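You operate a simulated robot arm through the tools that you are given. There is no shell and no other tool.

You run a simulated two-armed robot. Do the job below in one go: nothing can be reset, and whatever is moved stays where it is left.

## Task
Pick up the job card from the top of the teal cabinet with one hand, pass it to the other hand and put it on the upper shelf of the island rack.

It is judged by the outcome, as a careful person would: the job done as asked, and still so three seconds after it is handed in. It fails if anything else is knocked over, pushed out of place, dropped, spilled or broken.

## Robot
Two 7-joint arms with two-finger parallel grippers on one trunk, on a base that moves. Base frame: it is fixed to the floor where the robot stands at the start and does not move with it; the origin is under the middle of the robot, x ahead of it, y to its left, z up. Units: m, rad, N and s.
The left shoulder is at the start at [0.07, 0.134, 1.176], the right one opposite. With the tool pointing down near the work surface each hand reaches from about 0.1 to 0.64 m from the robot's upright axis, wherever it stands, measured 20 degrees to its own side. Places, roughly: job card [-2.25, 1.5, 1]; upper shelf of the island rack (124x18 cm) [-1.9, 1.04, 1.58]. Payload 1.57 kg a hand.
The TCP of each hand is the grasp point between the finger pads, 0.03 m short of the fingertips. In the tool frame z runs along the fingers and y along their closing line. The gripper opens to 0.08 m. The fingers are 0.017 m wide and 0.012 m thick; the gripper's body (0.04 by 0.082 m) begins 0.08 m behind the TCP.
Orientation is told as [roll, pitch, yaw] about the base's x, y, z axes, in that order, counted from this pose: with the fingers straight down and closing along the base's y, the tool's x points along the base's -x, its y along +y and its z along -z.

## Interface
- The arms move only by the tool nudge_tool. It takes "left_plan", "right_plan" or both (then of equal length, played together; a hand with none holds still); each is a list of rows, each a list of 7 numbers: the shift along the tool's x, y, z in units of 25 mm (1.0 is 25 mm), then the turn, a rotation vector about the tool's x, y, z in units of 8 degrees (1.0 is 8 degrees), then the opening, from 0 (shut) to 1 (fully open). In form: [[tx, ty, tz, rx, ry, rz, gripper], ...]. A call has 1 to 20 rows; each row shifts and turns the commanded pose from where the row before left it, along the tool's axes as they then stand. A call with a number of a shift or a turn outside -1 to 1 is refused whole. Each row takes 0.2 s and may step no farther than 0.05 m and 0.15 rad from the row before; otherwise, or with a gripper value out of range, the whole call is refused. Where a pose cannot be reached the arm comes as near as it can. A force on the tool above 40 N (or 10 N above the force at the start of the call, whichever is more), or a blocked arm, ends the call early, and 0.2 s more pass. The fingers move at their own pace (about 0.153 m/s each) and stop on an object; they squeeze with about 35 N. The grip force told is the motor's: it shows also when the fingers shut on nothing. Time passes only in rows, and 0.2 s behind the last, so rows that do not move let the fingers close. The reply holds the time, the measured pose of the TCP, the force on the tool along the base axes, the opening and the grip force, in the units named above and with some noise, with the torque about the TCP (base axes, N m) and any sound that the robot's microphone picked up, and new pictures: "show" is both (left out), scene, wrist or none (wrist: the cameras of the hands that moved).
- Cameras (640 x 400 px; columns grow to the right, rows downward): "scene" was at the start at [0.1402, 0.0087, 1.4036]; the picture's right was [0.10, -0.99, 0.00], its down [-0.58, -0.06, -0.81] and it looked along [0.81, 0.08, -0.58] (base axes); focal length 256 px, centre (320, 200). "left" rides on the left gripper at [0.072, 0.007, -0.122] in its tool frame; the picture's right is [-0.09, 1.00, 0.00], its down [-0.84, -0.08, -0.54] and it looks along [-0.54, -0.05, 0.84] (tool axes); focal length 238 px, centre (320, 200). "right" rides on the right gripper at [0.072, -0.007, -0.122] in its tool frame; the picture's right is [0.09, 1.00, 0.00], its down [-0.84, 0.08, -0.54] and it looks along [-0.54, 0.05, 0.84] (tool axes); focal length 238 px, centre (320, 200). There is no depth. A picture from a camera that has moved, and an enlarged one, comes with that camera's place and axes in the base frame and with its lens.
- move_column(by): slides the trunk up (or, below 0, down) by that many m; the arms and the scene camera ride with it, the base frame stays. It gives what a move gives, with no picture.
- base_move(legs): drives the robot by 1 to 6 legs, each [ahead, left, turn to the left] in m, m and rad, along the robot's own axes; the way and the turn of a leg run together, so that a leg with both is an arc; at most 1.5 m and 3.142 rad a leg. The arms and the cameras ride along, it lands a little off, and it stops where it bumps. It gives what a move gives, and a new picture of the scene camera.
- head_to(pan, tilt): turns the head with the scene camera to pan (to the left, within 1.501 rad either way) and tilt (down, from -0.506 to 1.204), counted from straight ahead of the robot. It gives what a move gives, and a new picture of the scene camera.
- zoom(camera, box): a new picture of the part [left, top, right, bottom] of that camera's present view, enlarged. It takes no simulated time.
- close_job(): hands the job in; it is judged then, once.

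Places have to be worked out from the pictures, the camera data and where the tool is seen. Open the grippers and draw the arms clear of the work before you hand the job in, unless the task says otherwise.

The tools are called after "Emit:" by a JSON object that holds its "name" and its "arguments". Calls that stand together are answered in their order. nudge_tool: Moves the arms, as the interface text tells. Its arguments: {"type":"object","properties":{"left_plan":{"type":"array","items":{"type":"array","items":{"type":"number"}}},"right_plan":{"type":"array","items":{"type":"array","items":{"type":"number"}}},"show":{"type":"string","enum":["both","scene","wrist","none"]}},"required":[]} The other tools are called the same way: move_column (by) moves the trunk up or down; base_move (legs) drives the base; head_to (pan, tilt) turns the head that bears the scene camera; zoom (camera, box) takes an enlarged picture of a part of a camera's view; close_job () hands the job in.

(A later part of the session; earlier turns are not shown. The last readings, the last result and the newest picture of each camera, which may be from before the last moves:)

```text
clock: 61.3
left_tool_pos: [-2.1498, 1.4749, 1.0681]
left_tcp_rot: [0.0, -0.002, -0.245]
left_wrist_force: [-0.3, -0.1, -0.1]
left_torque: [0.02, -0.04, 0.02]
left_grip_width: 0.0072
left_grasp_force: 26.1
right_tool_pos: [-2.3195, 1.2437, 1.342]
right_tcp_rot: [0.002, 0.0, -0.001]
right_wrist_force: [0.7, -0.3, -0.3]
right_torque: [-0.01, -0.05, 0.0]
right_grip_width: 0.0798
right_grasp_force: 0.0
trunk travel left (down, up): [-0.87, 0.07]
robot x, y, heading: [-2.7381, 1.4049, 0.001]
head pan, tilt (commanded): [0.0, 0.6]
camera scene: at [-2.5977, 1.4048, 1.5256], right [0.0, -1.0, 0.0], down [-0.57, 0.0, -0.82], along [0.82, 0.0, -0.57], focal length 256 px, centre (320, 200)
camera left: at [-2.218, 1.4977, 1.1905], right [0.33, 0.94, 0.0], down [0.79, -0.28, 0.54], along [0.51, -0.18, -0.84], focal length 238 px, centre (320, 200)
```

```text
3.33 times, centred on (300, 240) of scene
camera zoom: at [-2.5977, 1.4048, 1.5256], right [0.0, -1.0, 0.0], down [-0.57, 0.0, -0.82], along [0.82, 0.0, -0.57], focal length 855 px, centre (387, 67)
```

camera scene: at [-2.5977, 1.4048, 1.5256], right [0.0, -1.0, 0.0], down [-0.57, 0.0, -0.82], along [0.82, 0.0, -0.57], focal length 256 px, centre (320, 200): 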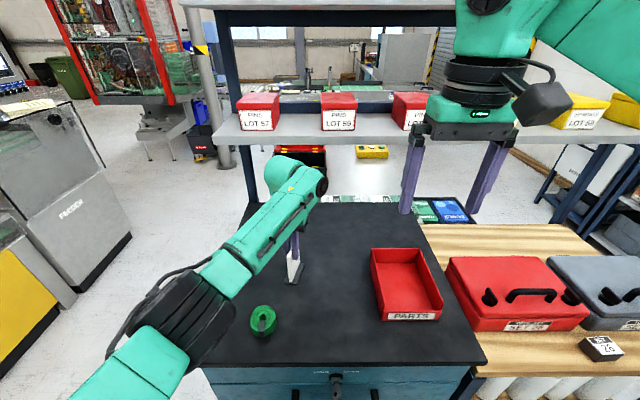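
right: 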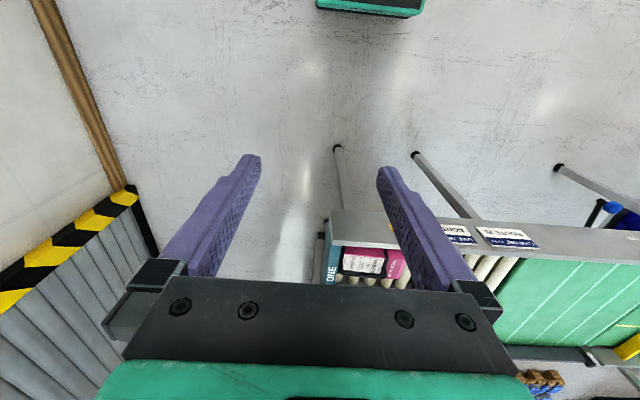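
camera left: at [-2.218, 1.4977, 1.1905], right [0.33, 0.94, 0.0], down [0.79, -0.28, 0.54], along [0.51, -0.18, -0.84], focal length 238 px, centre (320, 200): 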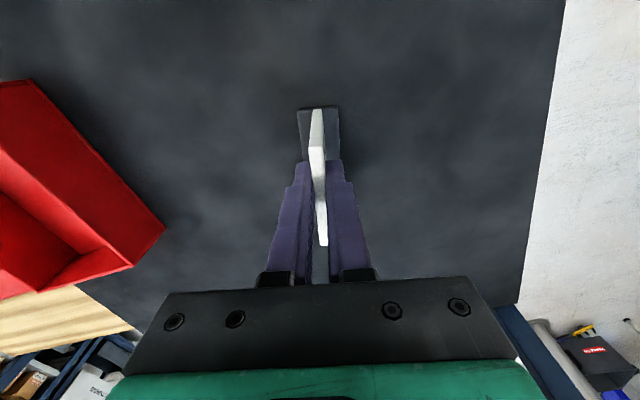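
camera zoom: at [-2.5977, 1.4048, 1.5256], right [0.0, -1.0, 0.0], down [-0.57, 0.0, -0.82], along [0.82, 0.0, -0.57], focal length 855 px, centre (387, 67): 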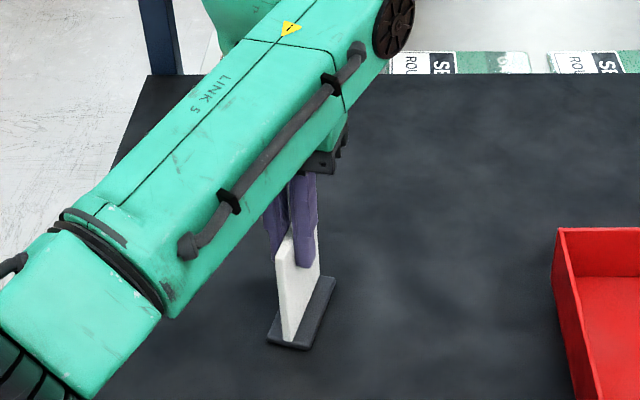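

The grip holds on a 7 mm thick card with 26 N. I lift slowly 5 cm and check whether the foot comes along.

Emit:
{"name": "nudge_tool", "arguments": {"left_plan": [[0, 0, -0.3, 0, 0, 0, 0], [0, 0, -0.6, 0, 0, 0, 0], [0, 0, -0.6, 0, 0, 0, 0], [0, 0, -0.5, 0, 0, 0, 0], [0, 0, 0, 0, 0, 0, 0]]}}

Emit:
{"name": "zoom", "arguments": {"camera": "scene", "box": [220, 160, 380, 300]}}

```text
clock: 62.5
left_tool_pos: [-2.1492, 1.4745, 1.1178]
left_tcp_rot: [-0.001, -0.001, -0.245]
left_wrist_force: [-0.5, 0.2, 0.2]
left_torque: [0.03, 0.01, -0.02]
left_grip_width: 0.007
left_grasp_force: 26.5
right_tool_pos: [-2.3198, 1.2433, 1.3438]
right_tcp_rot: [0.001, -0.001, -0.001]
right_wrist_force: [0.5, 0.5, -0.2]
right_torque: [-0.01, 0.05, 0.03]
right_grip_width: 0.0803
right_grasp_force: 0.1
trunk travel left (down, up): [-0.87, 0.07]
robot x, y, heading: [-2.7411, 1.4067, -0.002]
head pan, tilt (commanded): [0.0, 0.6]
camera scene: at [-2.5977, 1.4049, 1.5256], right [0.0, -1.0, 0.0], down [-0.57, 0.0, -0.82], along [0.82, 0.0, -0.57], focal length 256 px, centre (320, 200)
camera left: at [-2.2181, 1.4982, 1.241], right [0.33, 0.94, 0.0], down [0.79, -0.28, 0.54], along [0.51, -0.18, -0.84], focal length 238 px, centre (320, 200)
```

scene: 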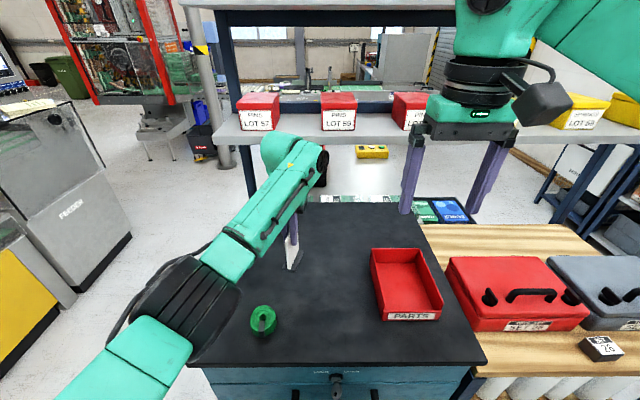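
left: 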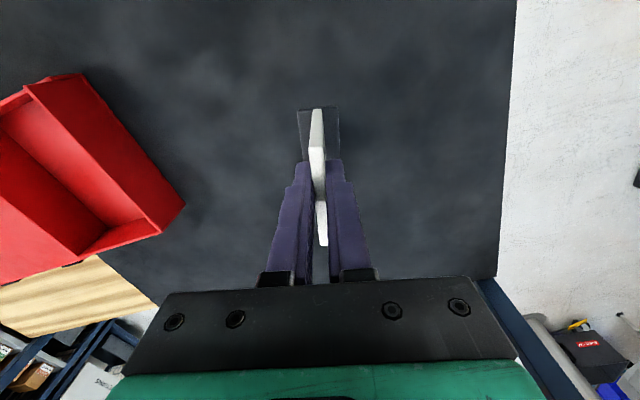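

```text
2.86 times, centred on (300, 230) of scene
camera zoom: at [-2.5977, 1.4049, 1.5256], right [0.0, -1.0, 0.0], down [-0.57, 0.0, -0.82], along [0.82, 0.0, -0.57], focal length 732 px, centre (377, 114)
```

zoom: 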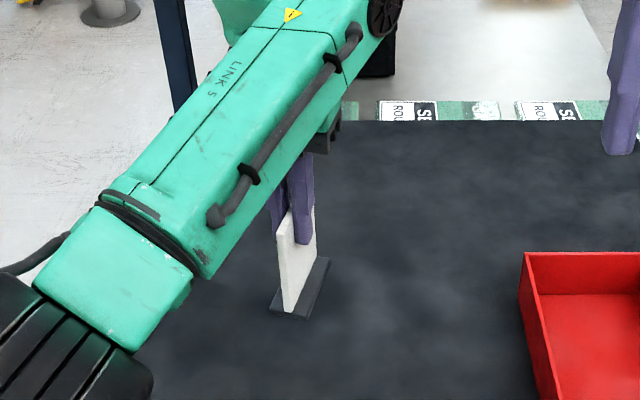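

The foot came up with the card, so it's one piece (card bottom ≈ 0.088 m below the left TCP). I raise the trunk fully for the high shelf and edge 3.5 cm nearer, staying clear of the drawer handles.

Emit:
{"name": "move_column", "arguments": {"by": 0.07}}

Emit:
{"name": "base_move", "arguments": {"legs": [[0.035, 0.0, 0.0]]}}

```text
clock: 63.5
left_tool_pos: [-2.15, 1.4759, 1.1896]
left_tcp_rot: [0.001, -0.002, -0.243]
left_wrist_force: [0.4, 0.3, -0.6]
left_torque: [0.03, 0.02, -0.03]
left_grip_width: 0.007
left_grasp_force: 26.6
right_tool_pos: [-2.3193, 1.2451, 1.4134]
right_tcp_rot: [0.003, -0.001, -0.002]
right_wrist_force: [-0.2, 0.6, -0.7]
right_torque: [-0.01, 0.0, 0.01]
right_grip_width: 0.0801
right_grasp_force: 0.1
trunk travel left (down, up): [-0.94, 0.0]
robot x, y, heading: [-2.7393, 1.405, -0.002]
head pan, tilt (commanded): [0.0, 0.6]
```

```text
clock: 64.4
left_tool_pos: [-2.1221, 1.4745, 1.1921]
left_tcp_rot: [0.002, -0.008, -0.245]
left_wrist_force: [-1.2, 0.4, 0.1]
left_torque: [0.0, -0.1, -0.01]
left_grip_width: 0.0071
left_grasp_force: 26.6
right_tool_pos: [-2.2948, 1.2437, 1.4161]
right_tcp_rot: [0.002, -0.008, -0.003]
right_wrist_force: [-0.8, 0.0, 0.7]
right_torque: [-0.02, -0.1, 0.03]
right_grip_width: 0.0799
right_grasp_force: 0.1
trunk travel left (down, up): [-0.94, 0.0]
robot x, y, heading: [-2.7059, 1.4069, -0.0]
head pan, tilt (commanded): [0.0, 0.6]
camera scene: at [-2.5733, 1.4048, 1.5966], right [0.0, -1.0, 0.0], down [-0.56, 0.0, -0.83], along [0.83, 0.0, -0.56], focal length 256 px, centre (320, 200)
```

scene: 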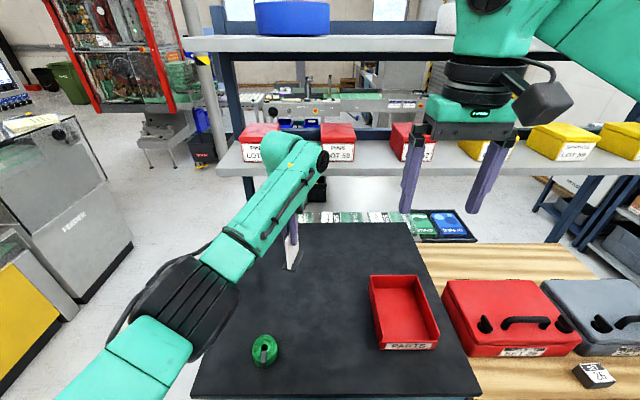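

Readings after the move show a slight backward pitch (-0.008 rad); I wait a moment to see whether it is settling sway or contact.

Emit:
{"name": "nudge_tool", "arguments": {"left_plan": [[0, 0, 0, 0, 0, 0, 0], [0, 0, 0, 0, 0, 0, 0], [0, 0, 0, 0, 0, 0, 0]], "show": "scene"}}

Emit:
{"name": "head_to", "arguments": {"pan": 0.0, "tilt": 1.2}}

```text
clock: 65.2
left_tool_pos: [-2.1174, 1.474, 1.1911]
left_tcp_rot: [0.0, -0.004, -0.245]
left_wrist_force: [-0.7, 1.3, -0.5]
left_torque: [0.02, 0.02, 0.04]
left_grip_width: 0.0069
left_grasp_force: 26.2
right_tool_pos: [-2.2869, 1.2437, 1.4137]
right_tcp_rot: [0.001, -0.005, -0.001]
right_wrist_force: [0.3, -0.2, 0.1]
right_torque: [0.02, -0.04, 0.01]
right_grip_width: 0.0799
right_grasp_force: 0.0
trunk travel left (down, up): [-0.94, 0.0]
robot x, y, heading: [-2.7021, 1.4024, -0.001]
head pan, tilt (commanded): [0.0, 0.6]
camera scene: at [-2.5659, 1.4049, 1.5959], right [0.0, -1.0, 0.0], down [-0.56, 0.0, -0.83], along [0.83, 0.0, -0.56], focal length 256 px, centre (320, 200)
```

scene: 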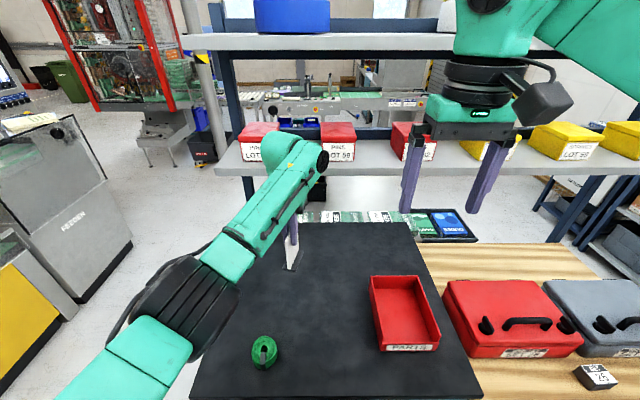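

```text
clock: 66.2
left_tool_pos: [-2.1151, 1.4735, 1.189]
left_tcp_rot: [0.001, 0.0, -0.245]
left_wrist_force: [0.4, 0.4, -0.9]
left_torque: [-0.02, 0.01, -0.01]
left_grip_width: 0.0071
left_grasp_force: 26.7
right_tool_pos: [-2.2844, 1.2442, 1.4126]
right_tcp_rot: [0.002, 0.0, -0.001]
right_wrist_force: [-0.4, 0.3, 0.5]
right_torque: [0.0, -0.01, 0.0]
right_grip_width: 0.0797
right_grasp_force: 0.1
trunk travel left (down, up): [-0.94, 0.0]
robot x, y, heading: [-2.7087, 1.4083, -0.001]
head pan, tilt (commanded): [0.0, 1.201]
camera scene: at [-2.5947, 1.4048, 1.551], right [0.0, -1.0, 0.0], down [-0.93, 0.0, -0.36], along [0.36, 0.0, -0.93], focal length 256 px, centre (320, 200)
```

scene: 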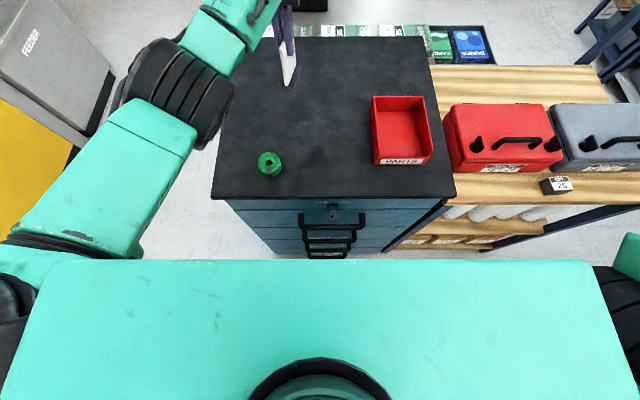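

It was only sway; now level and settled, with the tape roll and red tray untouched. Next I test the right arm's reach empty: raise it while turning it to point forward (+x) near shelf height, with the head looking at the shelf.

Emit:
{"name": "head_to", "arguments": {"pan": 0.0, "tilt": 0.15}}

Emit:
{"name": "nudge_tool", "arguments": {"right_plan": [[-0.6, 0, -0.8, 0, -0.9375, 0, 1], [-0.699, 0, -0.715, 0, -0.9375, 0, 1], [-0.787, 0, -0.617, 0, -0.9375, 0, 1], [-0.861, 0, -0.51, 0, -0.9375, 0, 1], [-0.92, 0, -0.393, 0, -0.9375, 0, 1], [-0.963, 0, -0.269, 0, -0.9375, 0, 1], [-0.99, 0, -0.141, 0, -0.9375, 0, 1], [-1.0, 0, -0.011, 0, -0.9375, 0, 1], [-0.993, 0, 0.12, 0, -0.9375, 0, 1], [-0.969, 0, 0.248, 0, -0.9375, 0, 1], [-0.928, 0, 0.373, 0, -0.9375, 0, 1], [-0.871, 0, 0.49, 0, -0.9375, 0, 1], [0, 0, 0, 0, 0, 0, 1]]}}

```text
clock: 67.5
left_tool_pos: [-2.1147, 1.4747, 1.1897]
left_tcp_rot: [-0.001, -0.001, -0.245]
left_wrist_force: [0.1, -0.4, -1.0]
left_torque: [0.01, 0.04, 0.0]
left_grip_width: 0.0072
left_grasp_force: 26.4
right_tool_pos: [-2.2843, 1.2445, 1.4138]
right_tcp_rot: [0.0, -0.001, -0.002]
right_wrist_force: [-0.8, -0.2, -0.5]
right_torque: [0.0, 0.02, -0.01]
right_grip_width: 0.0803
right_grasp_force: 0.0
trunk travel left (down, up): [-0.94, 0.0]
robot x, y, heading: [-2.7044, 1.403, 0.0]
head pan, tilt (commanded): [0.0, 0.15]
camera scene: at [-2.5584, 1.4047, 1.637], right [0.0, -1.0, 0.0], down [-0.15, 0.0, -0.99], along [0.99, 0.0, -0.15], focal length 256 px, centre (320, 200)
```

scene: 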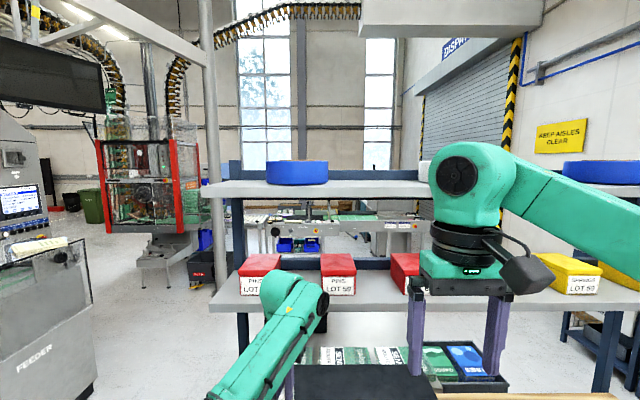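

```text
clock: 70.3
left_tool_pos: [-2.1143, 1.4739, 1.1892]
left_tcp_rot: [-0.001, -0.002, -0.245]
left_wrist_force: [-0.4, -0.3, -1.3]
left_torque: [-0.01, 0.0, -0.03]
left_grip_width: 0.007
left_grasp_force: 26.6
right_tool_pos: [-2.1043, 1.2435, 1.6536]
right_tcp_rot: [2.84, -1.568, -2.842]
right_wrist_force: [0.4, 0.4, 0.1]
right_torque: [0.0, 0.0, -0.02]
right_grip_width: 0.0801
right_grasp_force: 0.1
trunk travel left (down, up): [-0.94, 0.0]
robot x, y, heading: [-2.7033, 1.4062, 0.002]
head pan, tilt (commanded): [0.0, 0.15]
camera scene: at [-2.5587, 1.4048, 1.6371], right [0.0, -1.0, 0.0], down [-0.15, 0.0, -0.99], along [0.99, 0.0, -0.15], focal length 256 px, centre (320, 200)
camera right: at [-2.2273, 1.238, 1.5807], right [0.0, 1.0, -0.09], down [-0.54, 0.08, 0.84], along [0.84, 0.05, 0.54], focal length 238 px, centre (320, 200)
```

scene: 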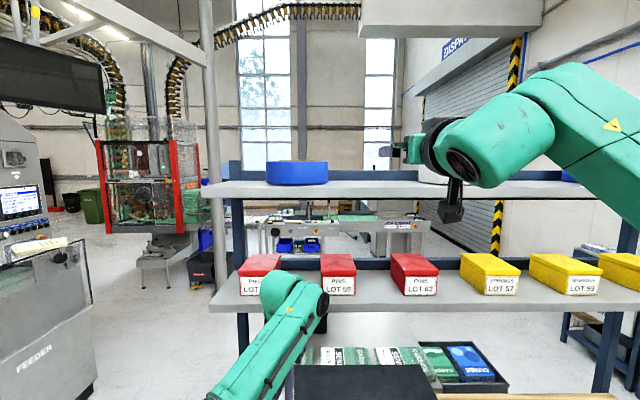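
right: 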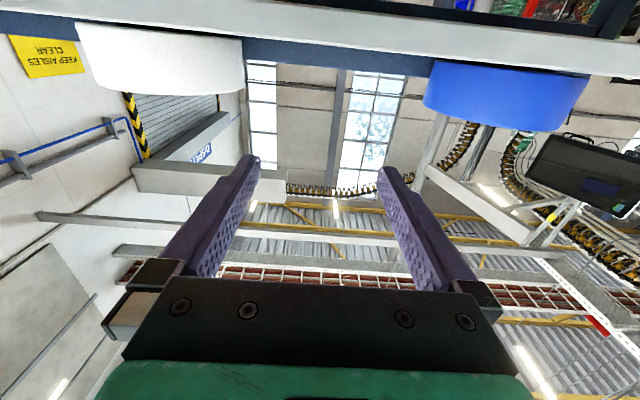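

The right hand reached the horizontal pose at (-2.104, 1.244, 1.654) without trouble, and the gap between the white and blue tubs lies straight ahead. I zoom to measure the shelf edge more exactly.

Emit:
{"name": "zoom", "arguments": {"camera": "right", "box": [240, 0, 440, 125]}}

Emit:
{"name": "zoom", "arguments": {"camera": "scene", "box": [200, 140, 440, 290]}}

```text
3.20 times, centred on (340, 62) of right
camera zoom: at [-2.2273, 1.238, 1.5807], right [0.0, 1.0, -0.09], down [-0.54, 0.08, 0.84], along [0.84, 0.05, 0.54], focal length 763 px, centre (256, 640)
```

zoom: 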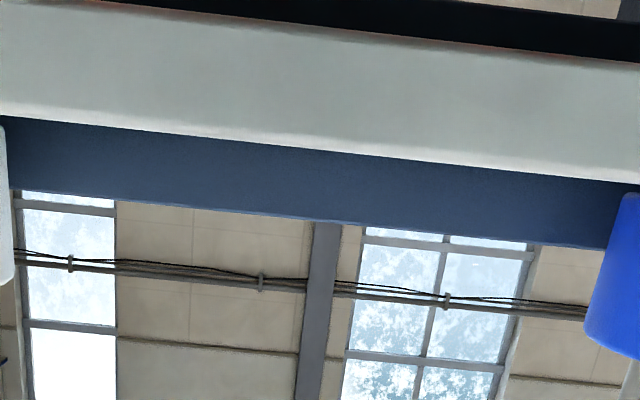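

```text
2.67 times, centred on (320, 215) of scene
camera zoom: at [-2.5587, 1.4048, 1.6371], right [0.0, -1.0, 0.0], down [-0.15, 0.0, -0.99], along [0.99, 0.0, -0.15], focal length 684 px, centre (320, 160)
```

zoom: 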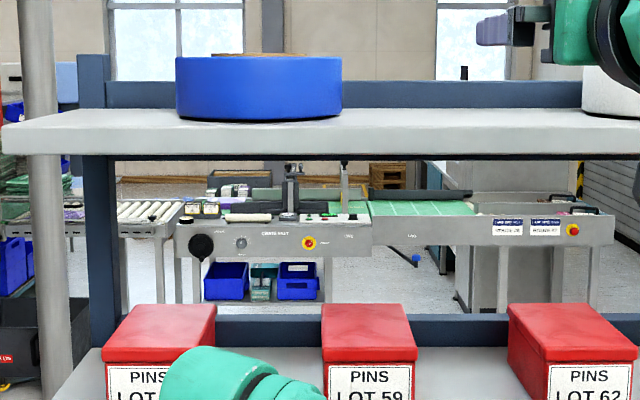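

Measured: shelf near edge x≈-1.985, top z≈1.580, free gap between tubs y≈1.15 to 1.37, so I'd place at y≈1.26. I test the reach by moving the empty right hand forward to x≈-1.93 above the shelf.

Emit:
{"name": "nudge_tool", "arguments": {"right_plan": [[0, 0.094, 1.0, 0, 0, 0, 1], [0, 0.094, 1.0, 0, 0, 0, 1], [0, 0.094, 1.0, 0, 0, 0, 1], [0, 0.094, 1.0, 0, 0, 0, 1], [0, 0.094, 1.0, 0, 0, 0, 1], [0, 0.094, 1.0, 0, 0, 0, 1], [0, 0.094, 1.0, 0, 0, 0, 1], [0, 0, 0, 0, 0, 0, 1]]}}

```text
clock: 72.1
left_tool_pos: [-2.1148, 1.4744, 1.1893]
left_tcp_rot: [0.0, -0.002, -0.245]
left_wrist_force: [0.1, 0.4, -1.2]
left_torque: [-0.01, 0.03, -0.01]
left_grip_width: 0.0069
left_grasp_force: 26.3
right_tool_pos: [-1.9702, 1.2652, 1.6482]
right_tcp_rot: [2.555, -1.571, -2.557]
right_wrist_force: [-0.1, 0.2, 0.1]
right_torque: [-0.02, 0.02, -0.03]
right_grip_width: 0.0801
right_grasp_force: 0.0
right hand out of reach, approached as far as the arm can: row 6, 7
trunk travel left (down, up): [-0.94, 0.0]
robot x, y, heading: [-2.7039, 1.4068, -0.004]
head pan, tilt (commanded): [0.0, 0.15]
camera scene: at [-2.5584, 1.4043, 1.637], right [0.0, -1.0, 0.0], down [-0.15, 0.0, -0.99], along [0.99, 0.0, -0.15], focal length 256 px, centre (320, 200)
camera right: at [-2.0922, 1.2596, 1.5751], right [0.0, 1.0, -0.09], down [-0.54, 0.08, 0.84], along [0.84, 0.05, 0.54], focal length 238 px, centre (320, 200)
```

scene: 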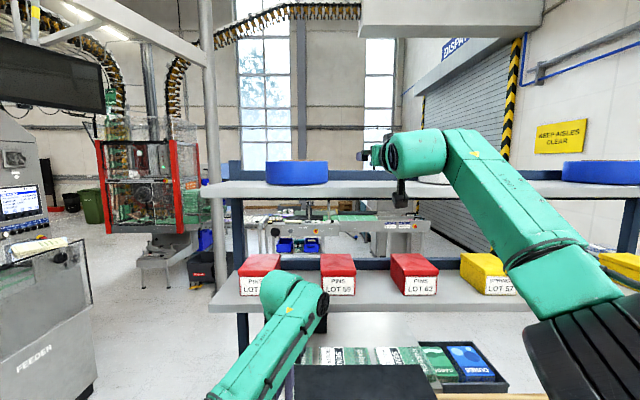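
right: 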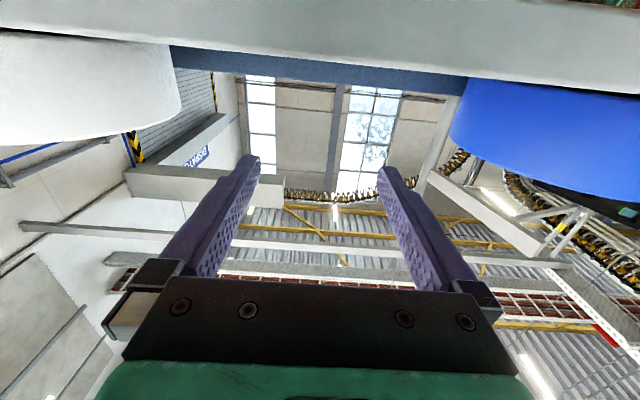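

The arm's limit at this height is x≈-1.97 (a bit farther lower down, ≈-1.95 at release height), which suffices if I grip the card right at its near edge. I back the right hand out from the shelf and lower it toward the handover height.

Emit:
{"name": "nudge_tool", "arguments": {"right_plan": [[0, 0, -1.0, 0, 0, 0, 1], [0, 0, -1.0, 0, 0, 0, 1], [0, 0, -1.0, 0, 0, 0, 1], [0, -0.25, -1.0, 0, 0, 0, 1], [0, -0.25, -1.0, 0, 0, 0, 1], [0, -0.25, -1.0, 0, 0, 0, 1], [0, -0.25, -0.5, 0, 0, 0, 1], [0, 0, 0, 0, 0, 0, 1]], "show": "none"}}

```text
clock: 73.9
left_tool_pos: [-2.1146, 1.4741, 1.189]
left_tcp_rot: [-0.002, -0.002, -0.245]
left_wrist_force: [0.4, 0.4, -1.7]
left_torque: [0.01, -0.04, 0.01]
left_grip_width: 0.0072
left_grasp_force: 26.7
right_tool_pos: [-2.134, 1.2402, 1.6466]
right_tcp_rot: [2.166, -1.569, -2.17]
right_wrist_force: [-0.4, -0.1, 0.4]
right_torque: [0.0, 0.0, -0.02]
right_grip_width: 0.0798
right_grasp_force: 0.0
trunk travel left (down, up): [-0.94, 0.0]
robot x, y, heading: [-2.7064, 1.4042, -0.005]
head pan, tilt (commanded): [0.0, 0.15]
```

Right hand is now at (-2.134, 1.240, 1.647). I lower it straight down to z≈1.20, about 23 cm to the side of the left hand.

Emit:
{"name": "nudge_tool", "arguments": {"right_plan": [[0.99, 0, 0, 0, 0, 0, 1], [0.99, 0, 0, 0, 0, 0, 1], [0.99, 0, 0, 0, 0, 0, 1], [0.99, 0, 0, 0, 0, 0, 1], [0.99, 0, 0, 0, 0, 0, 1], [0.99, 0, 0, 0, 0, 0, 1], [0.99, 0, 0, 0, 0, 0, 1], [0.99, 0, 0, 0, 0, 0, 1], [0.99, 0, 0, 0, 0, 0, 1]], "show": "scene"}}

Emit:
{"name": "head_to", "arguments": {"pan": 0.0, "tilt": 0.7}}

```text
clock: 75.9
left_tool_pos: [-2.1142, 1.473, 1.1891]
left_tcp_rot: [0.0, -0.002, -0.244]
left_wrist_force: [0.6, -0.1, 0.2]
left_torque: [0.01, 0.03, -0.02]
left_grip_width: 0.0072
left_grasp_force: 26.4
right_tool_pos: [-2.1314, 1.2389, 1.4233]
right_tcp_rot: [2.304, -1.572, -2.306]
right_wrist_force: [-0.5, -0.1, -0.1]
right_torque: [0.03, 0.01, 0.01]
right_grip_width: 0.0798
right_grasp_force: 0.0
trunk travel left (down, up): [-0.94, 0.0]
robot x, y, heading: [-2.7046, 1.4073, -0.002]
head pan, tilt (commanded): [0.0, 0.15]
camera scene: at [-2.5582, 1.4043, 1.637], right [0.0, -1.0, 0.0], down [-0.15, 0.0, -0.99], along [0.99, 0.0, -0.15], focal length 256 px, centre (320, 200)
```

scene: 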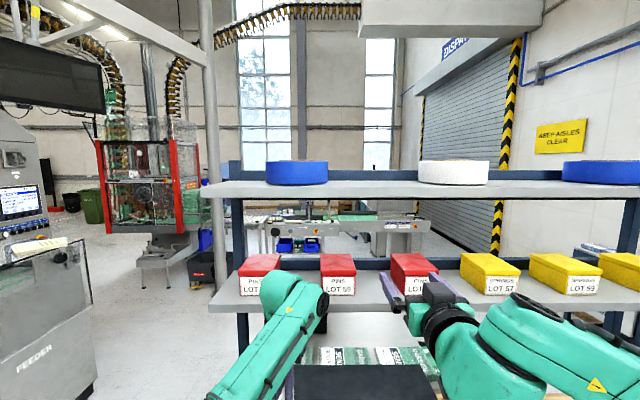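

```text
clock: 76.9
left_tool_pos: [-2.1157, 1.4733, 1.1895]
left_tcp_rot: [0.0, -0.001, -0.245]
left_wrist_force: [0.0, 0.9, 0.0]
left_torque: [-0.02, -0.03, -0.01]
left_grip_width: 0.0073
left_grasp_force: 27.0
right_tool_pos: [-2.1308, 1.242, 1.4239]
right_tcp_rot: [2.514, -1.57, -2.514]
right_wrist_force: [-0.1, 0.4, -1.1]
right_torque: [0.01, -0.02, -0.02]
right_grip_width: 0.0802
right_grasp_force: 0.2
trunk travel left (down, up): [-0.94, 0.0]
robot x, y, heading: [-2.705, 1.4037, 0.001]
head pan, tilt (commanded): [0.0, 0.7]
camera scene: at [-2.5665, 1.4049, 1.587], right [0.0, -1.0, 0.0], down [-0.64, 0.0, -0.77], along [0.77, 0.0, -0.64], focal length 256 px, centre (320, 200)
```

scene: 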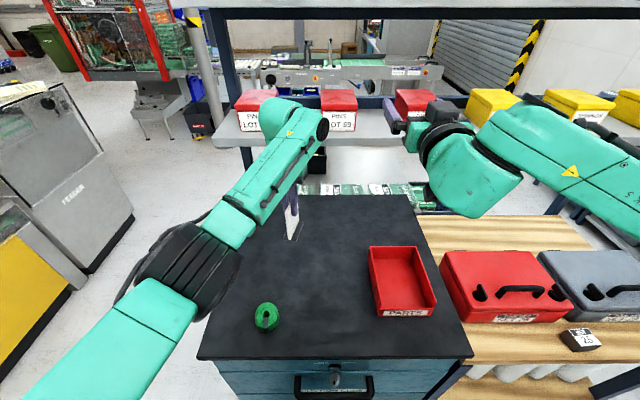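

All clear in the view. I lower the right hand to z≈1.20 and draw it back to x≈-2.25; at the same time the left hand turns the card to yaw 0 and lifts slightly.

Emit:
{"name": "nudge_tool", "arguments": {"right_plan": [[0.99, 0, 0, 0, 0, 0, 1], [0.99, 0, 0, 0, 0, 0, 1], [0.99, 0, 0, 0, 0, 0, 1], [0.99, 0, 0, 0, 0, 0, 1], [0.99, 0, 0, 0, 0, 0, 1], [0.99, 0, 0, 0, 0, 0, 1], [0.99, 0, 0, 0, 0, 0, 1], [0.99, 0, 0, 0, 0, 0, 1], [0.99, 0, 0, 0, 0, 0, 1], [0, 0, -0.96, 0, 0, 0, 1], [0, 0, -0.96, 0, 0, 0, 1], [0, 0, -0.96, 0, 0, 0, 1], [0, 0, -0.96, 0, 0, 0, 1], [0, 0, -0.96, 0, 0, 0, 1], [0, 0, 0, 0, 0, 0, 1]], "left_plan": [[0, 0, -0.4, 0, 0, 0, 0], [0, 0, -0.4, 0, 0, 0, 0], [0, 0, -0.4, 0, 0, 0, 0], [0, 0, -0.4, 0, 0, 0, 0], [0, 0, -0.4, 0, 0, 0, 0], [0, 0, -0.4, 0, 0, 0, 0], [0, 0, 0, 0, 0, -0.5, 0], [0, 0, 0, 0, 0, -0.5, 0], [0, 0, 0, 0, 0, -0.5, 0], [0, 0, 0, 0, 0, -0.255, 0], [0, 0, 0, 0, 0, 0, 0], [0.5, 0, 0, 0, 0, 0, 0], [0.5, 0, 0, 0, 0, 0, 0], [0, 0, 0, 0, 0, 0, 0], [0, 0, 0, 0, 0, 0, 0]]}}

```text
clock: 80.1
left_tool_pos: [-2.1302, 1.4738, 1.255]
left_tcp_rot: [-0.009, -0.019, 0.01]
left_wrist_force: [-0.1, 0.2, -0.7]
left_torque: [-0.01, 0.05, 0.0]
left_grip_width: 0.007
left_grasp_force: 26.0
left hand out of reach, approached as far as the arm can: row 12, 13
right_tool_pos: [-2.2611, 1.2962, 1.2552]
right_tcp_rot: [2.055, -1.569, -2.056]
right_wrist_force: [0.8, -0.3, 0.0]
right_torque: [0.0, 0.01, -0.01]
right_grip_width: 0.0798
right_grasp_force: 0.0
right hand out of reach, approached as far as the arm can: row 2, 3, 4, 5, 6, 7, 8, 9
trunk travel left (down, up): [-0.94, 0.0]
robot x, y, heading: [-2.7045, 1.4092, 0.002]
head pan, tilt (commanded): [0.0, 0.7]
camera scene: at [-2.5657, 1.4042, 1.5869], right [0.0, -1.0, 0.0], down [-0.64, 0.0, -0.76], along [0.76, 0.0, -0.64], focal length 256 px, centre (320, 200)
camera right: at [-2.3842, 1.29, 1.183], right [0.0, 1.0, -0.09], down [-0.54, 0.08, 0.84], along [0.84, 0.05, 0.54], focal length 238 px, centre (320, 200)
camera left: at [-2.2044, 1.4812, 1.3753], right [0.08, 1.0, -0.01], down [0.83, -0.06, 0.56], along [0.56, -0.05, -0.83], focal length 238 px, centre (320, 200)
```

scene: 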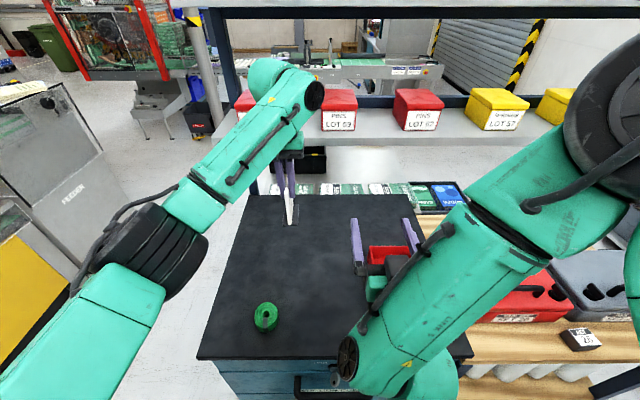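
right: 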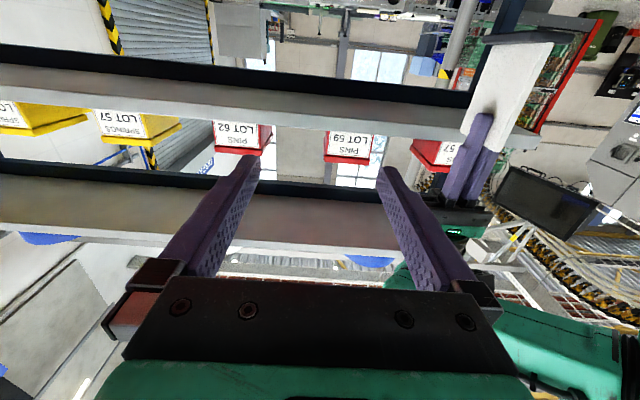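
left: 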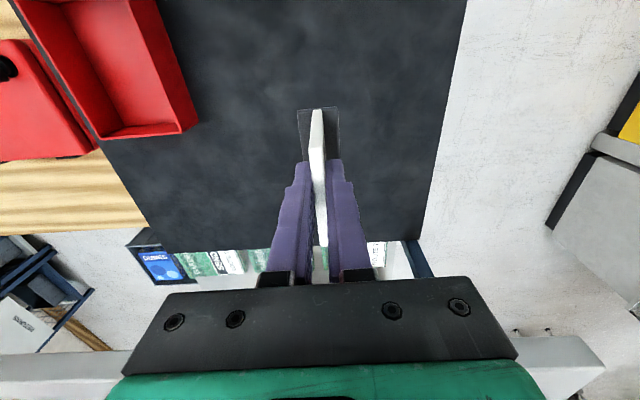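

The right arm hits a joint limit at low forward-pointing poses (it stopped at z≈1.255), so I'll make the handover with the hands meeting at 45°: right hand yawed left, left hand yawed with the card to match. I turn both in place first.

Emit:
{"name": "nudge_tool", "arguments": {"left_plan": [[0, 0, 0, 0, 0, -0.93, 0], [0, 0, 0, 0, 0, -0.93, 0], [0, 0, 0, 0, 0, -0.93, 0], [0, 0, 0, 0, 0, -0.93, 0], [0, 0, 0, 0, 0, -0.93, 0], [0, 0, 0, 0, 0, -0.93, 0], [0, 0, 0, 0, 0, 0, 0]], "right_plan": [[0, 0, 0, -0.9375, 0, 0, 1], [0, 0, 0, -0.9375, 0, 0, 1], [0, 0, 0, -0.9375, 0, 0, 1], [0, 0, 0, -0.9375, 0, 0, 1], [0, 0, 0, -0.9375, 0, 0, 1], [0, 0, 0, -0.9375, 0, 0, 1], [0, 0, 0, 0, 0, 0, 1]]}}

```text
clock: 81.7
left_tool_pos: [-2.1402, 1.4743, 1.2496]
left_tcp_rot: [-0.002, -0.004, 0.782]
left_wrist_force: [0.1, 0.3, -1.0]
left_torque: [-0.02, 0.0, -0.06]
left_grip_width: 0.007
left_grasp_force: 26.3
right_tool_pos: [-2.2628, 1.3543, 1.2728]
right_tcp_rot: [2.057, -1.502, -1.685]
right_wrist_force: [-0.9, 0.0, -0.1]
right_torque: [-0.01, 0.0, -0.01]
right_grip_width: 0.0801
right_grasp_force: 0.1
right hand out of reach, approached as far as the arm can: row 1, 2, 3, 4, 5, 6
trunk travel left (down, up): [-0.94, 0.0]
robot x, y, heading: [-2.7063, 1.4076, 0.001]
head pan, tilt (commanded): [0.0, 0.7]
camera scene: at [-2.5667, 1.405, 1.587], right [0.0, -1.0, 0.0], down [-0.64, 0.0, -0.76], along [0.76, 0.0, -0.64], focal length 256 px, centre (320, 200)
camera right: at [-2.3744, 1.3093, 1.1966], right [-0.36, 0.93, -0.03], down [-0.54, -0.18, 0.82], along [0.76, 0.31, 0.57], focal length 238 px, centre (320, 200)
camera left: at [-2.1963, 1.4283, 1.3707], right [-0.64, 0.77, 0.0], down [0.65, 0.53, 0.54], along [0.42, 0.34, -0.84], focal length 238 px, centre (320, 200)
```

scene: 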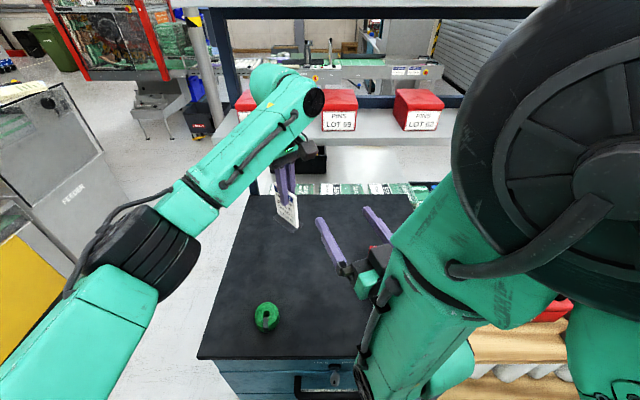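
right: 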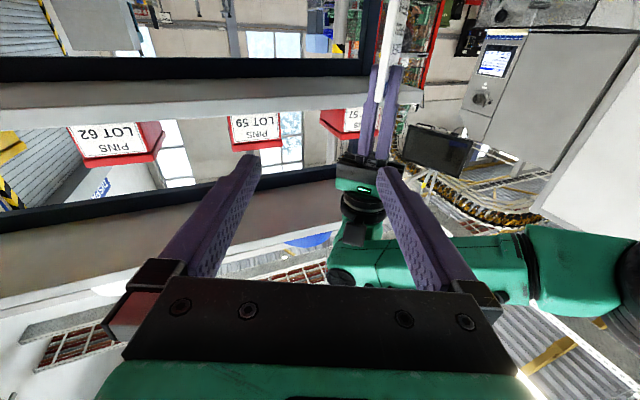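
left: 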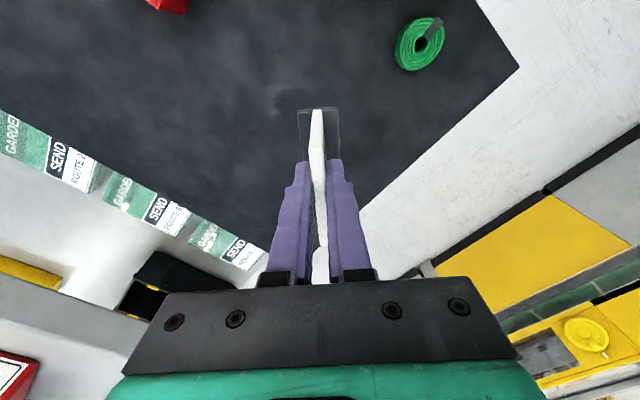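

The left hand now holds the card at yaw 45° nicely, but the right arm has folded into an awkward elbow-up posture. I back the right hand up and away to unfold it, then re-approach from the pointing-down pose.

Emit:
{"name": "nudge_tool", "arguments": {"right_plan": [[-0.8, -0.6, 0, 0.66, 0, 0, 1], [-0.8, -0.6, 0, 0.66, 0, 0, 1], [-0.8, -0.6, 0.3, 0.66, 0, 0, 1], [-0.8, -0.6, 0.6, 0.66, 0, 0, 1], [-0.8, -0.4, 0.8, 0, 0, 0, 1], [-0.8, -0.4, 0.8, 0, 0, 0, 1], [-0.8, -0.4, 0.8, 0, 0, 0, 1], [-0.8, 0, 0.8, 0, 0, 0, 1], [0, 0, 0, 0, 0, 0, 1]], "show": "scene"}}

```text
clock: 82.5
left_tool_pos: [-2.1384, 1.4742, 1.2473]
left_tcp_rot: [-0.001, -0.001, 0.78]
left_wrist_force: [-0.3, 0.9, 0.6]
left_torque: [-0.03, 0.01, 0.02]
left_grip_width: 0.0073
left_grasp_force: 26.4
right_tool_pos: [-2.2662, 1.3232, 1.2479]
right_tcp_rot: [0.238, -1.386, -0.085]
right_wrist_force: [0.4, 0.7, -0.3]
right_torque: [-0.02, 0.01, -0.01]
right_grip_width: 0.0804
right_grasp_force: 0.1
trunk travel left (down, up): [-0.94, 0.0]
robot x, y, heading: [-2.7017, 1.4012, -0.003]
head pan, tilt (commanded): [0.0, 0.7]
stopped in row 4 (right hand): the arm was blocked; the commanded pose is now the measured one
camera scene: at [-2.5638, 1.3949, 1.5919], right [-0.11, -0.99, 0.0], down [-0.59, 0.07, -0.8], along [0.8, -0.09, -0.6], focal length 256 px, centre (320, 200)
```

scene: 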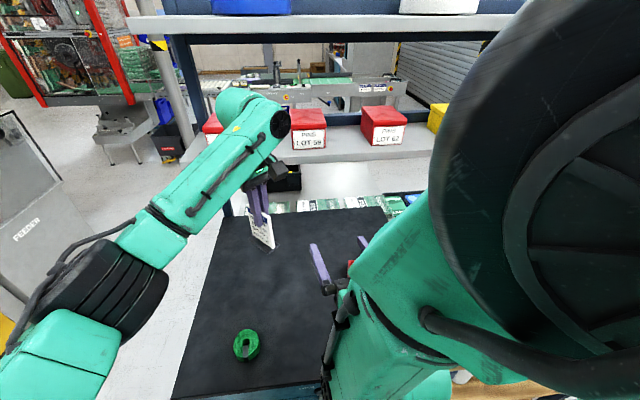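

The right elbow came against my head mount and the call stopped. I move the left hand 8 cm aside with the card and send the right hand forward (away from the head) so the arm extends and the elbow swings clear.

Emit:
{"name": "nudge_tool", "arguments": {"left_plan": [[-0.75, 0.76, 0, 0, 0, 0, 0], [-0.75, 0.76, 0, 0, 0, 0, 0], [-0.75, 0.76, 0, 0, 0, 0, 0], [0, 0, 0, 0, 0, 0, 0]], "right_plan": [[0, -0.2, 0.7, 0, 0, 0, 1], [0, -0.2, 0.7, 0, 0, 0, 1], [0, -0.2, 0.7, 0, 0, 0, 1], [0, -0.2, 0.7, 0, 0, 0, 1]], "show": "scene"}}

```text
clock: 83.5
left_tool_pos: [-2.1395, 1.5549, 1.2488]
left_tcp_rot: [-0.002, 0.001, 0.781]
left_wrist_force: [0.2, -2.0, -0.1]
left_torque: [0.02, -0.01, -0.01]
left_grip_width: 0.007
left_grasp_force: 26.6
right_tool_pos: [-2.1936, 1.3158, 1.2384]
right_tcp_rot: [0.231, -1.393, -0.079]
right_wrist_force: [0.0, 0.3, -0.3]
right_torque: [0.04, 0.02, -0.02]
right_grip_width: 0.0798
right_grasp_force: 0.0
trunk travel left (down, up): [-0.94, 0.0]
robot x, y, heading: [-2.7064, 1.4042, 0.0]
head pan, tilt (commanded): [0.0, 0.7]
camera scene: at [-2.5666, 1.4052, 1.587], right [0.0, -1.0, 0.0], down [-0.64, 0.0, -0.76], along [0.76, 0.0, -0.64], focal length 256 px, centre (320, 200)
```

scene: 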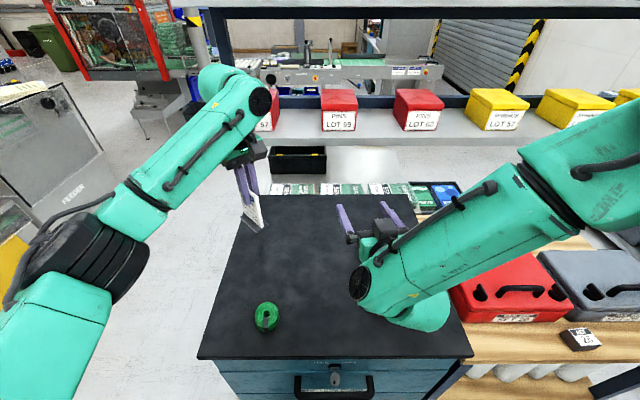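

The elbow swung out to the right, and the head is back in place. The right hand now points forward at (-2.194, 1.316, 1.238) with about 9° yaw and 10° down; I level it and yaw it further left in place.

Emit:
{"name": "nudge_tool", "arguments": {"right_plan": [[0, 0, 0, -0.8, -0.31, 0, 1], [0, 0, 0, -0.8, -0.31, 0, 1], [0, 0, 0, -0.8, -0.31, 0, 1], [0, 0, 0, -0.8, -0.31, 0, 1], [0, 0, 0, 0, 0, 0, 1]], "show": "both"}}

```text
clock: 84.7
left_tool_pos: [-2.1398, 1.5559, 1.248]
left_tcp_rot: [-0.001, 0.0, 0.781]
left_wrist_force: [0.6, 0.2, -0.5]
left_torque: [-0.01, 0.01, 0.0]
left_grip_width: 0.0068
left_grasp_force: 26.5
right_tool_pos: [-2.2307, 1.3801, 1.2782]
right_tcp_rot: [1.394, -1.446, -1.012]
right_wrist_force: [0.4, -0.8, 0.4]
right_torque: [0.02, -0.02, -0.01]
right_grip_width: 0.0799
right_grasp_force: 0.1
right hand out of reach, approached as far as the arm can: row 1, 2, 3, 4
trunk travel left (down, up): [-0.94, 0.0]
robot x, y, heading: [-2.704, 1.4068, -0.004]
head pan, tilt (commanded): [0.0, 0.7]
camera scene: at [-2.5673, 1.4067, 1.587], right [0.0, -1.0, 0.0], down [-0.64, 0.0, -0.77], along [0.77, 0.0, -0.64], focal length 256 px, centre (320, 200)
camera right: at [-2.3464, 1.3361, 1.2079], right [-0.37, 0.93, 0.03], down [-0.48, -0.22, 0.85], along [0.8, 0.3, 0.52], focal length 238 px, centre (320, 200)
```

scene: 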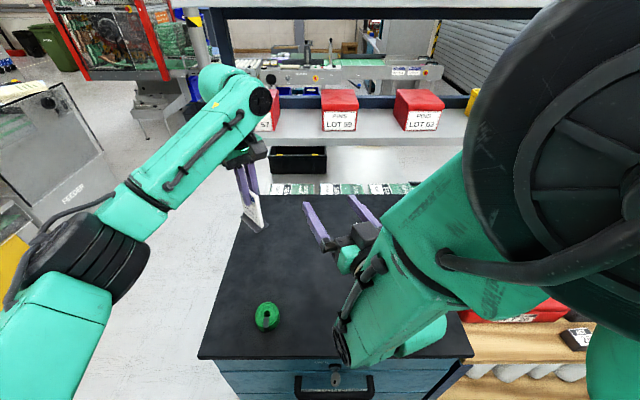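
right: 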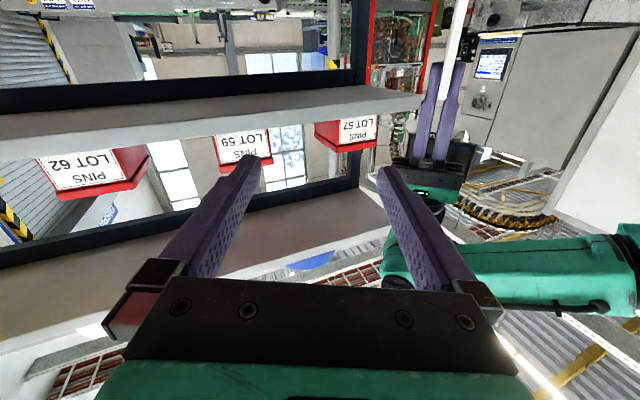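

Yawing left only folds the elbow toward my head: a forward/left diagonal is the bad wrist direction. I'll instead have the right hand point straight left (roll from pointing-down), which is natural with the elbow out. First I push the right hand forward again to swing its elbow back out.

Emit:
{"name": "nudge_tool", "arguments": {"right_plan": [[0, -0.3, 0.8, 0.2, 0, 0, 1], [0, -0.3, 0.8, 0.3, 0, 0, 1], [0, -0.4, 0.8, 0.6, 0, 0, 1], [0, -0.4, 0.7, 0.6, 0, 0, 1], [0, -0.4, 0.5, 0.6, 0, 0, 1]], "show": "scene"}}

```text
clock: 85.9
left_tool_pos: [-2.1391, 1.5546, 1.247]
left_tcp_rot: [-0.001, -0.002, 0.781]
left_wrist_force: [-0.4, 0.2, -0.8]
left_torque: [0.0, -0.02, -0.02]
left_grip_width: 0.0071
left_grasp_force: 25.9
right_tool_pos: [-2.1398, 1.3771, 1.2573]
right_tcp_rot: [0.66, -1.483, -0.567]
right_wrist_force: [0.2, -0.6, 0.2]
right_torque: [0.02, 0.02, 0.0]
right_grip_width: 0.0801
right_grasp_force: 0.1
right hand out of reach, approached as far as the arm can: row 1
trunk travel left (down, up): [-0.94, 0.0]
robot x, y, heading: [-2.7032, 1.4055, -0.002]
head pan, tilt (commanded): [0.0, 0.7]
camera scene: at [-2.5651, 1.4048, 1.5868], right [0.0, -1.0, 0.0], down [-0.65, 0.0, -0.76], along [0.76, 0.0, -0.65], focal length 256 px, centre (320, 200)
```

scene: 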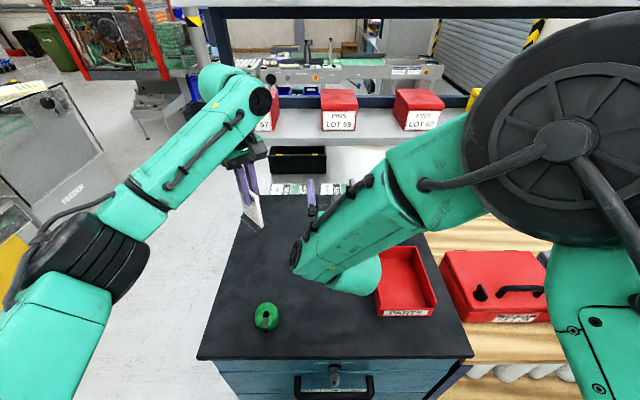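

The hand is forward at (-2.14, 1.377, 1.257). I now pitch it back down while moving it right, in small steps, to regain the elbow-out pointing-down posture.

Emit:
{"name": "nudge_tool", "arguments": {"right_plan": [[0, -0.5, 0, 0, 0.9, 0, 1], [0, -0.5, 0, 0, 0.9, 0, 1], [0, -0.5, 0, 0, 0.9, 0, 1], [0, -0.5, 0, 0, 0.9, 0, 1], [0, -0.5, 0, 0, 0.9, 0, 1]], "show": "scene"}}

```text
clock: 87.1
left_tool_pos: [-2.1392, 1.5532, 1.2486]
left_tcp_rot: [0.0, -0.002, 0.779]
left_wrist_force: [0.6, -0.9, -0.7]
left_torque: [0.04, 0.01, -0.01]
left_grip_width: 0.007
left_grasp_force: 26.9
right_tool_pos: [-2.1349, 1.3129, 1.2552]
right_tcp_rot: [0.094, -0.872, 0.02]
right_wrist_force: [-0.7, 0.2, -0.1]
right_torque: [0.0, 0.02, -0.03]
right_grip_width: 0.0799
right_grasp_force: 0.1
trunk travel left (down, up): [-0.94, 0.0]
robot x, y, heading: [-2.7049, 1.403, -0.004]
head pan, tilt (commanded): [0.0, 0.7]
camera scene: at [-2.5656, 1.4018, 1.5869], right [0.0, -1.0, 0.0], down [-0.64, 0.0, -0.76], along [0.76, 0.0, -0.64], focal length 256 px, centre (320, 200)
```

scene: 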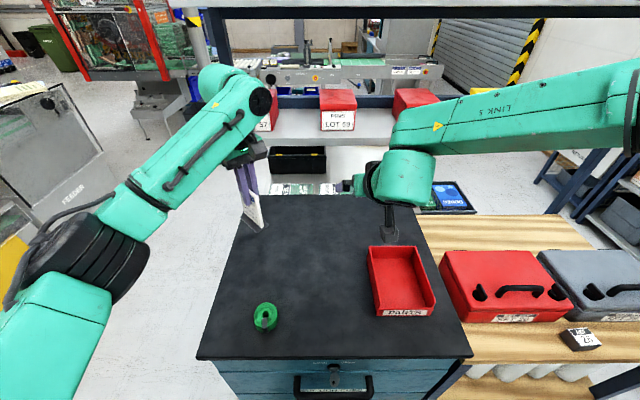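

Good, the elbow is out to the right again. I continue pitching the hand to straight down while easing it right and up.

Emit:
{"name": "nudge_tool", "arguments": {"right_plan": [[0, -0.5, -0.4, 0, 0.9, 0, 1], [0, -0.5, -0.4, 0, 0.9, 0, 1], [0, -0.5, -0.4, 0, 0.9, 0, 1], [0, -0.5, -0.4, 0, 0.9, 0, 1], [0, -0.5, -0.4, 0, 0.9, 0, 1], [0, -0.5, -0.4, 0, 0.9, 0, 1], [0, -0.2, -0.2, 0, 0.85, 0, 1], [0, 0, 0, 0, 0, 0, 1]], "show": "scene"}}

```text
clock: 88.9
left_tool_pos: [-2.1396, 1.5557, 1.2488]
left_tcp_rot: [0.0, -0.001, 0.78]
left_wrist_force: [-0.8, -0.3, -1.1]
left_torque: [0.0, 0.0, 0.0]
left_grip_width: 0.0072
left_grasp_force: 26.6
right_tool_pos: [-2.16, 1.23, 1.3058]
right_tcp_rot: [0.056, 0.0, 0.092]
right_wrist_force: [0.8, 0.2, -0.2]
right_torque: [0.0, -0.02, 0.02]
right_grip_width: 0.0801
right_grasp_force: 0.1
trunk travel left (down, up): [-0.94, 0.0]
robot x, y, heading: [-2.703, 1.4075, -0.002]
head pan, tilt (commanded): [0.0, 0.7]
camera scene: at [-2.5665, 1.4048, 1.587], right [0.0, -1.0, 0.0], down [-0.64, 0.0, -0.76], along [0.76, 0.0, -0.64], focal length 256 px, centre (320, 200)
```

scene: 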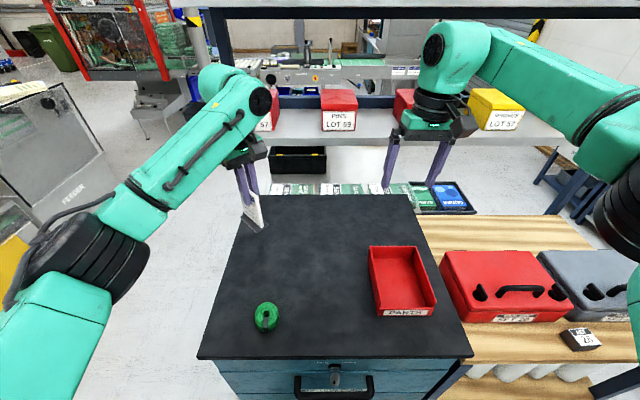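

Right hand points straight down again at (-2.16, 1.23, 1.306), elbow out. Now I yaw the right hand +90° and the left (with the card) on to +90°.

Emit:
{"name": "nudge_tool", "arguments": {"right_plan": [[0, 0, 0, -0.4, 0, -0.88, 1], [0, 0, 0, 0, 0, -0.963, 1], [0, 0, 0, 0, 0, -0.963, 1], [0, 0, 0, 0, 0, -0.963, 1], [0, 0, 0, 0, 0, -0.963, 1], [0, 0, 0, 0, 0, -0.963, 1], [0, 0, 0, 0, 0, -0.963, 1], [0, 0, 0, 0, 0, -0.963, 1], [0, 0, 0, 0, 0, -0.963, 1], [0, 0, 0, 0, 0, -0.963, 1], [0, 0, 0, 0, 0, -0.963, 1], [0, 0, 0, 0, 0, 0, 1]], "left_plan": [[0, 0, 0, 0, 0, -0.6, 0], [0, 0, 0, 0, 0, -0.6, 0], [0, 0, 0, 0, 0, -0.6, 0], [0, 0, 0, 0, 0, -0.6, 0], [0, 0, 0, 0, 0, -0.6, 0], [0, 0, 0, 0, 0, -0.6, 0], [0, 0, 0, 0, 0, -0.6, 0], [0, 0, 0, 0, 0, -0.6, 0], [0, 0, 0, 0, 0, -0.6, 0], [0, 0, 0, 0, 0, -0.26, 0], [0, 0, 0, 0, 0, 0, 0], [0, 0, 0, 0, 0, 0, 0]], "show": "both"}}

```text
clock: 91.5
left_tool_pos: [-2.1402, 1.5535, 1.2483]
left_tcp_rot: [-0.002, -0.001, 1.57]
left_wrist_force: [0.0, -0.5, -0.9]
left_torque: [-0.01, -0.02, 0.0]
left_grip_width: 0.0069
left_grasp_force: 27.1
right_tool_pos: [-2.4466, 1.3726, 1.2984]
right_tcp_rot: [0.052, -0.102, 1.482]
right_wrist_force: [0.5, -0.4, -0.1]
right_torque: [-0.03, -0.02, -0.03]
right_grip_width: 0.0801
right_grasp_force: 0.1
right hand out of reach, approached as far as the arm can: row 1, 2, 3, 4, 5, 6, 7, 8, 9, 10, 11
trunk travel left (down, up): [-0.94, 0.0]
robot x, y, heading: [-2.7071, 1.4066, -0.005]
head pan, tilt (commanded): [0.0, 0.7]
camera scene: at [-2.5661, 1.4047, 1.5869], right [0.0, -1.0, 0.0], down [-0.64, 0.0, -0.76], along [0.76, 0.0, -0.64], focal length 256 px, centre (320, 200)
camera right: at [-2.4419, 1.2882, 1.4117], right [-1.0, -0.01, 0.04], down [0.02, 0.78, 0.63], along [-0.04, 0.63, -0.78], focal length 238 px, centre (320, 200)
camera left: at [-2.1465, 1.4822, 1.3703], right [-1.0, 0.09, 0.0], down [0.08, 0.84, 0.54], along [0.05, 0.54, -0.84], focal length 238 px, centre (320, 200)
```

scene: 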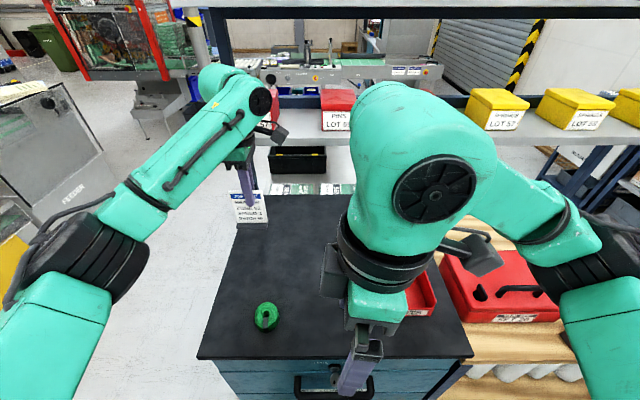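
right: 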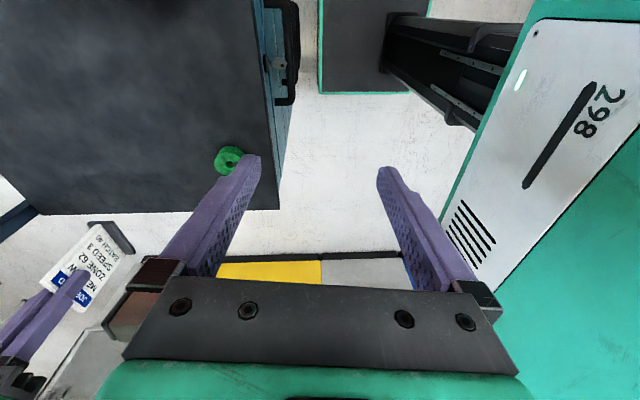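
left: 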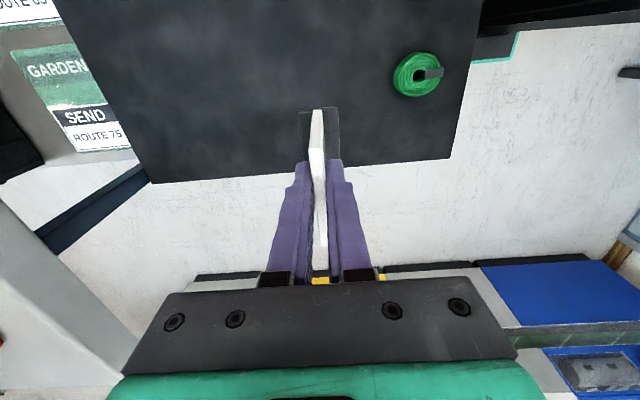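

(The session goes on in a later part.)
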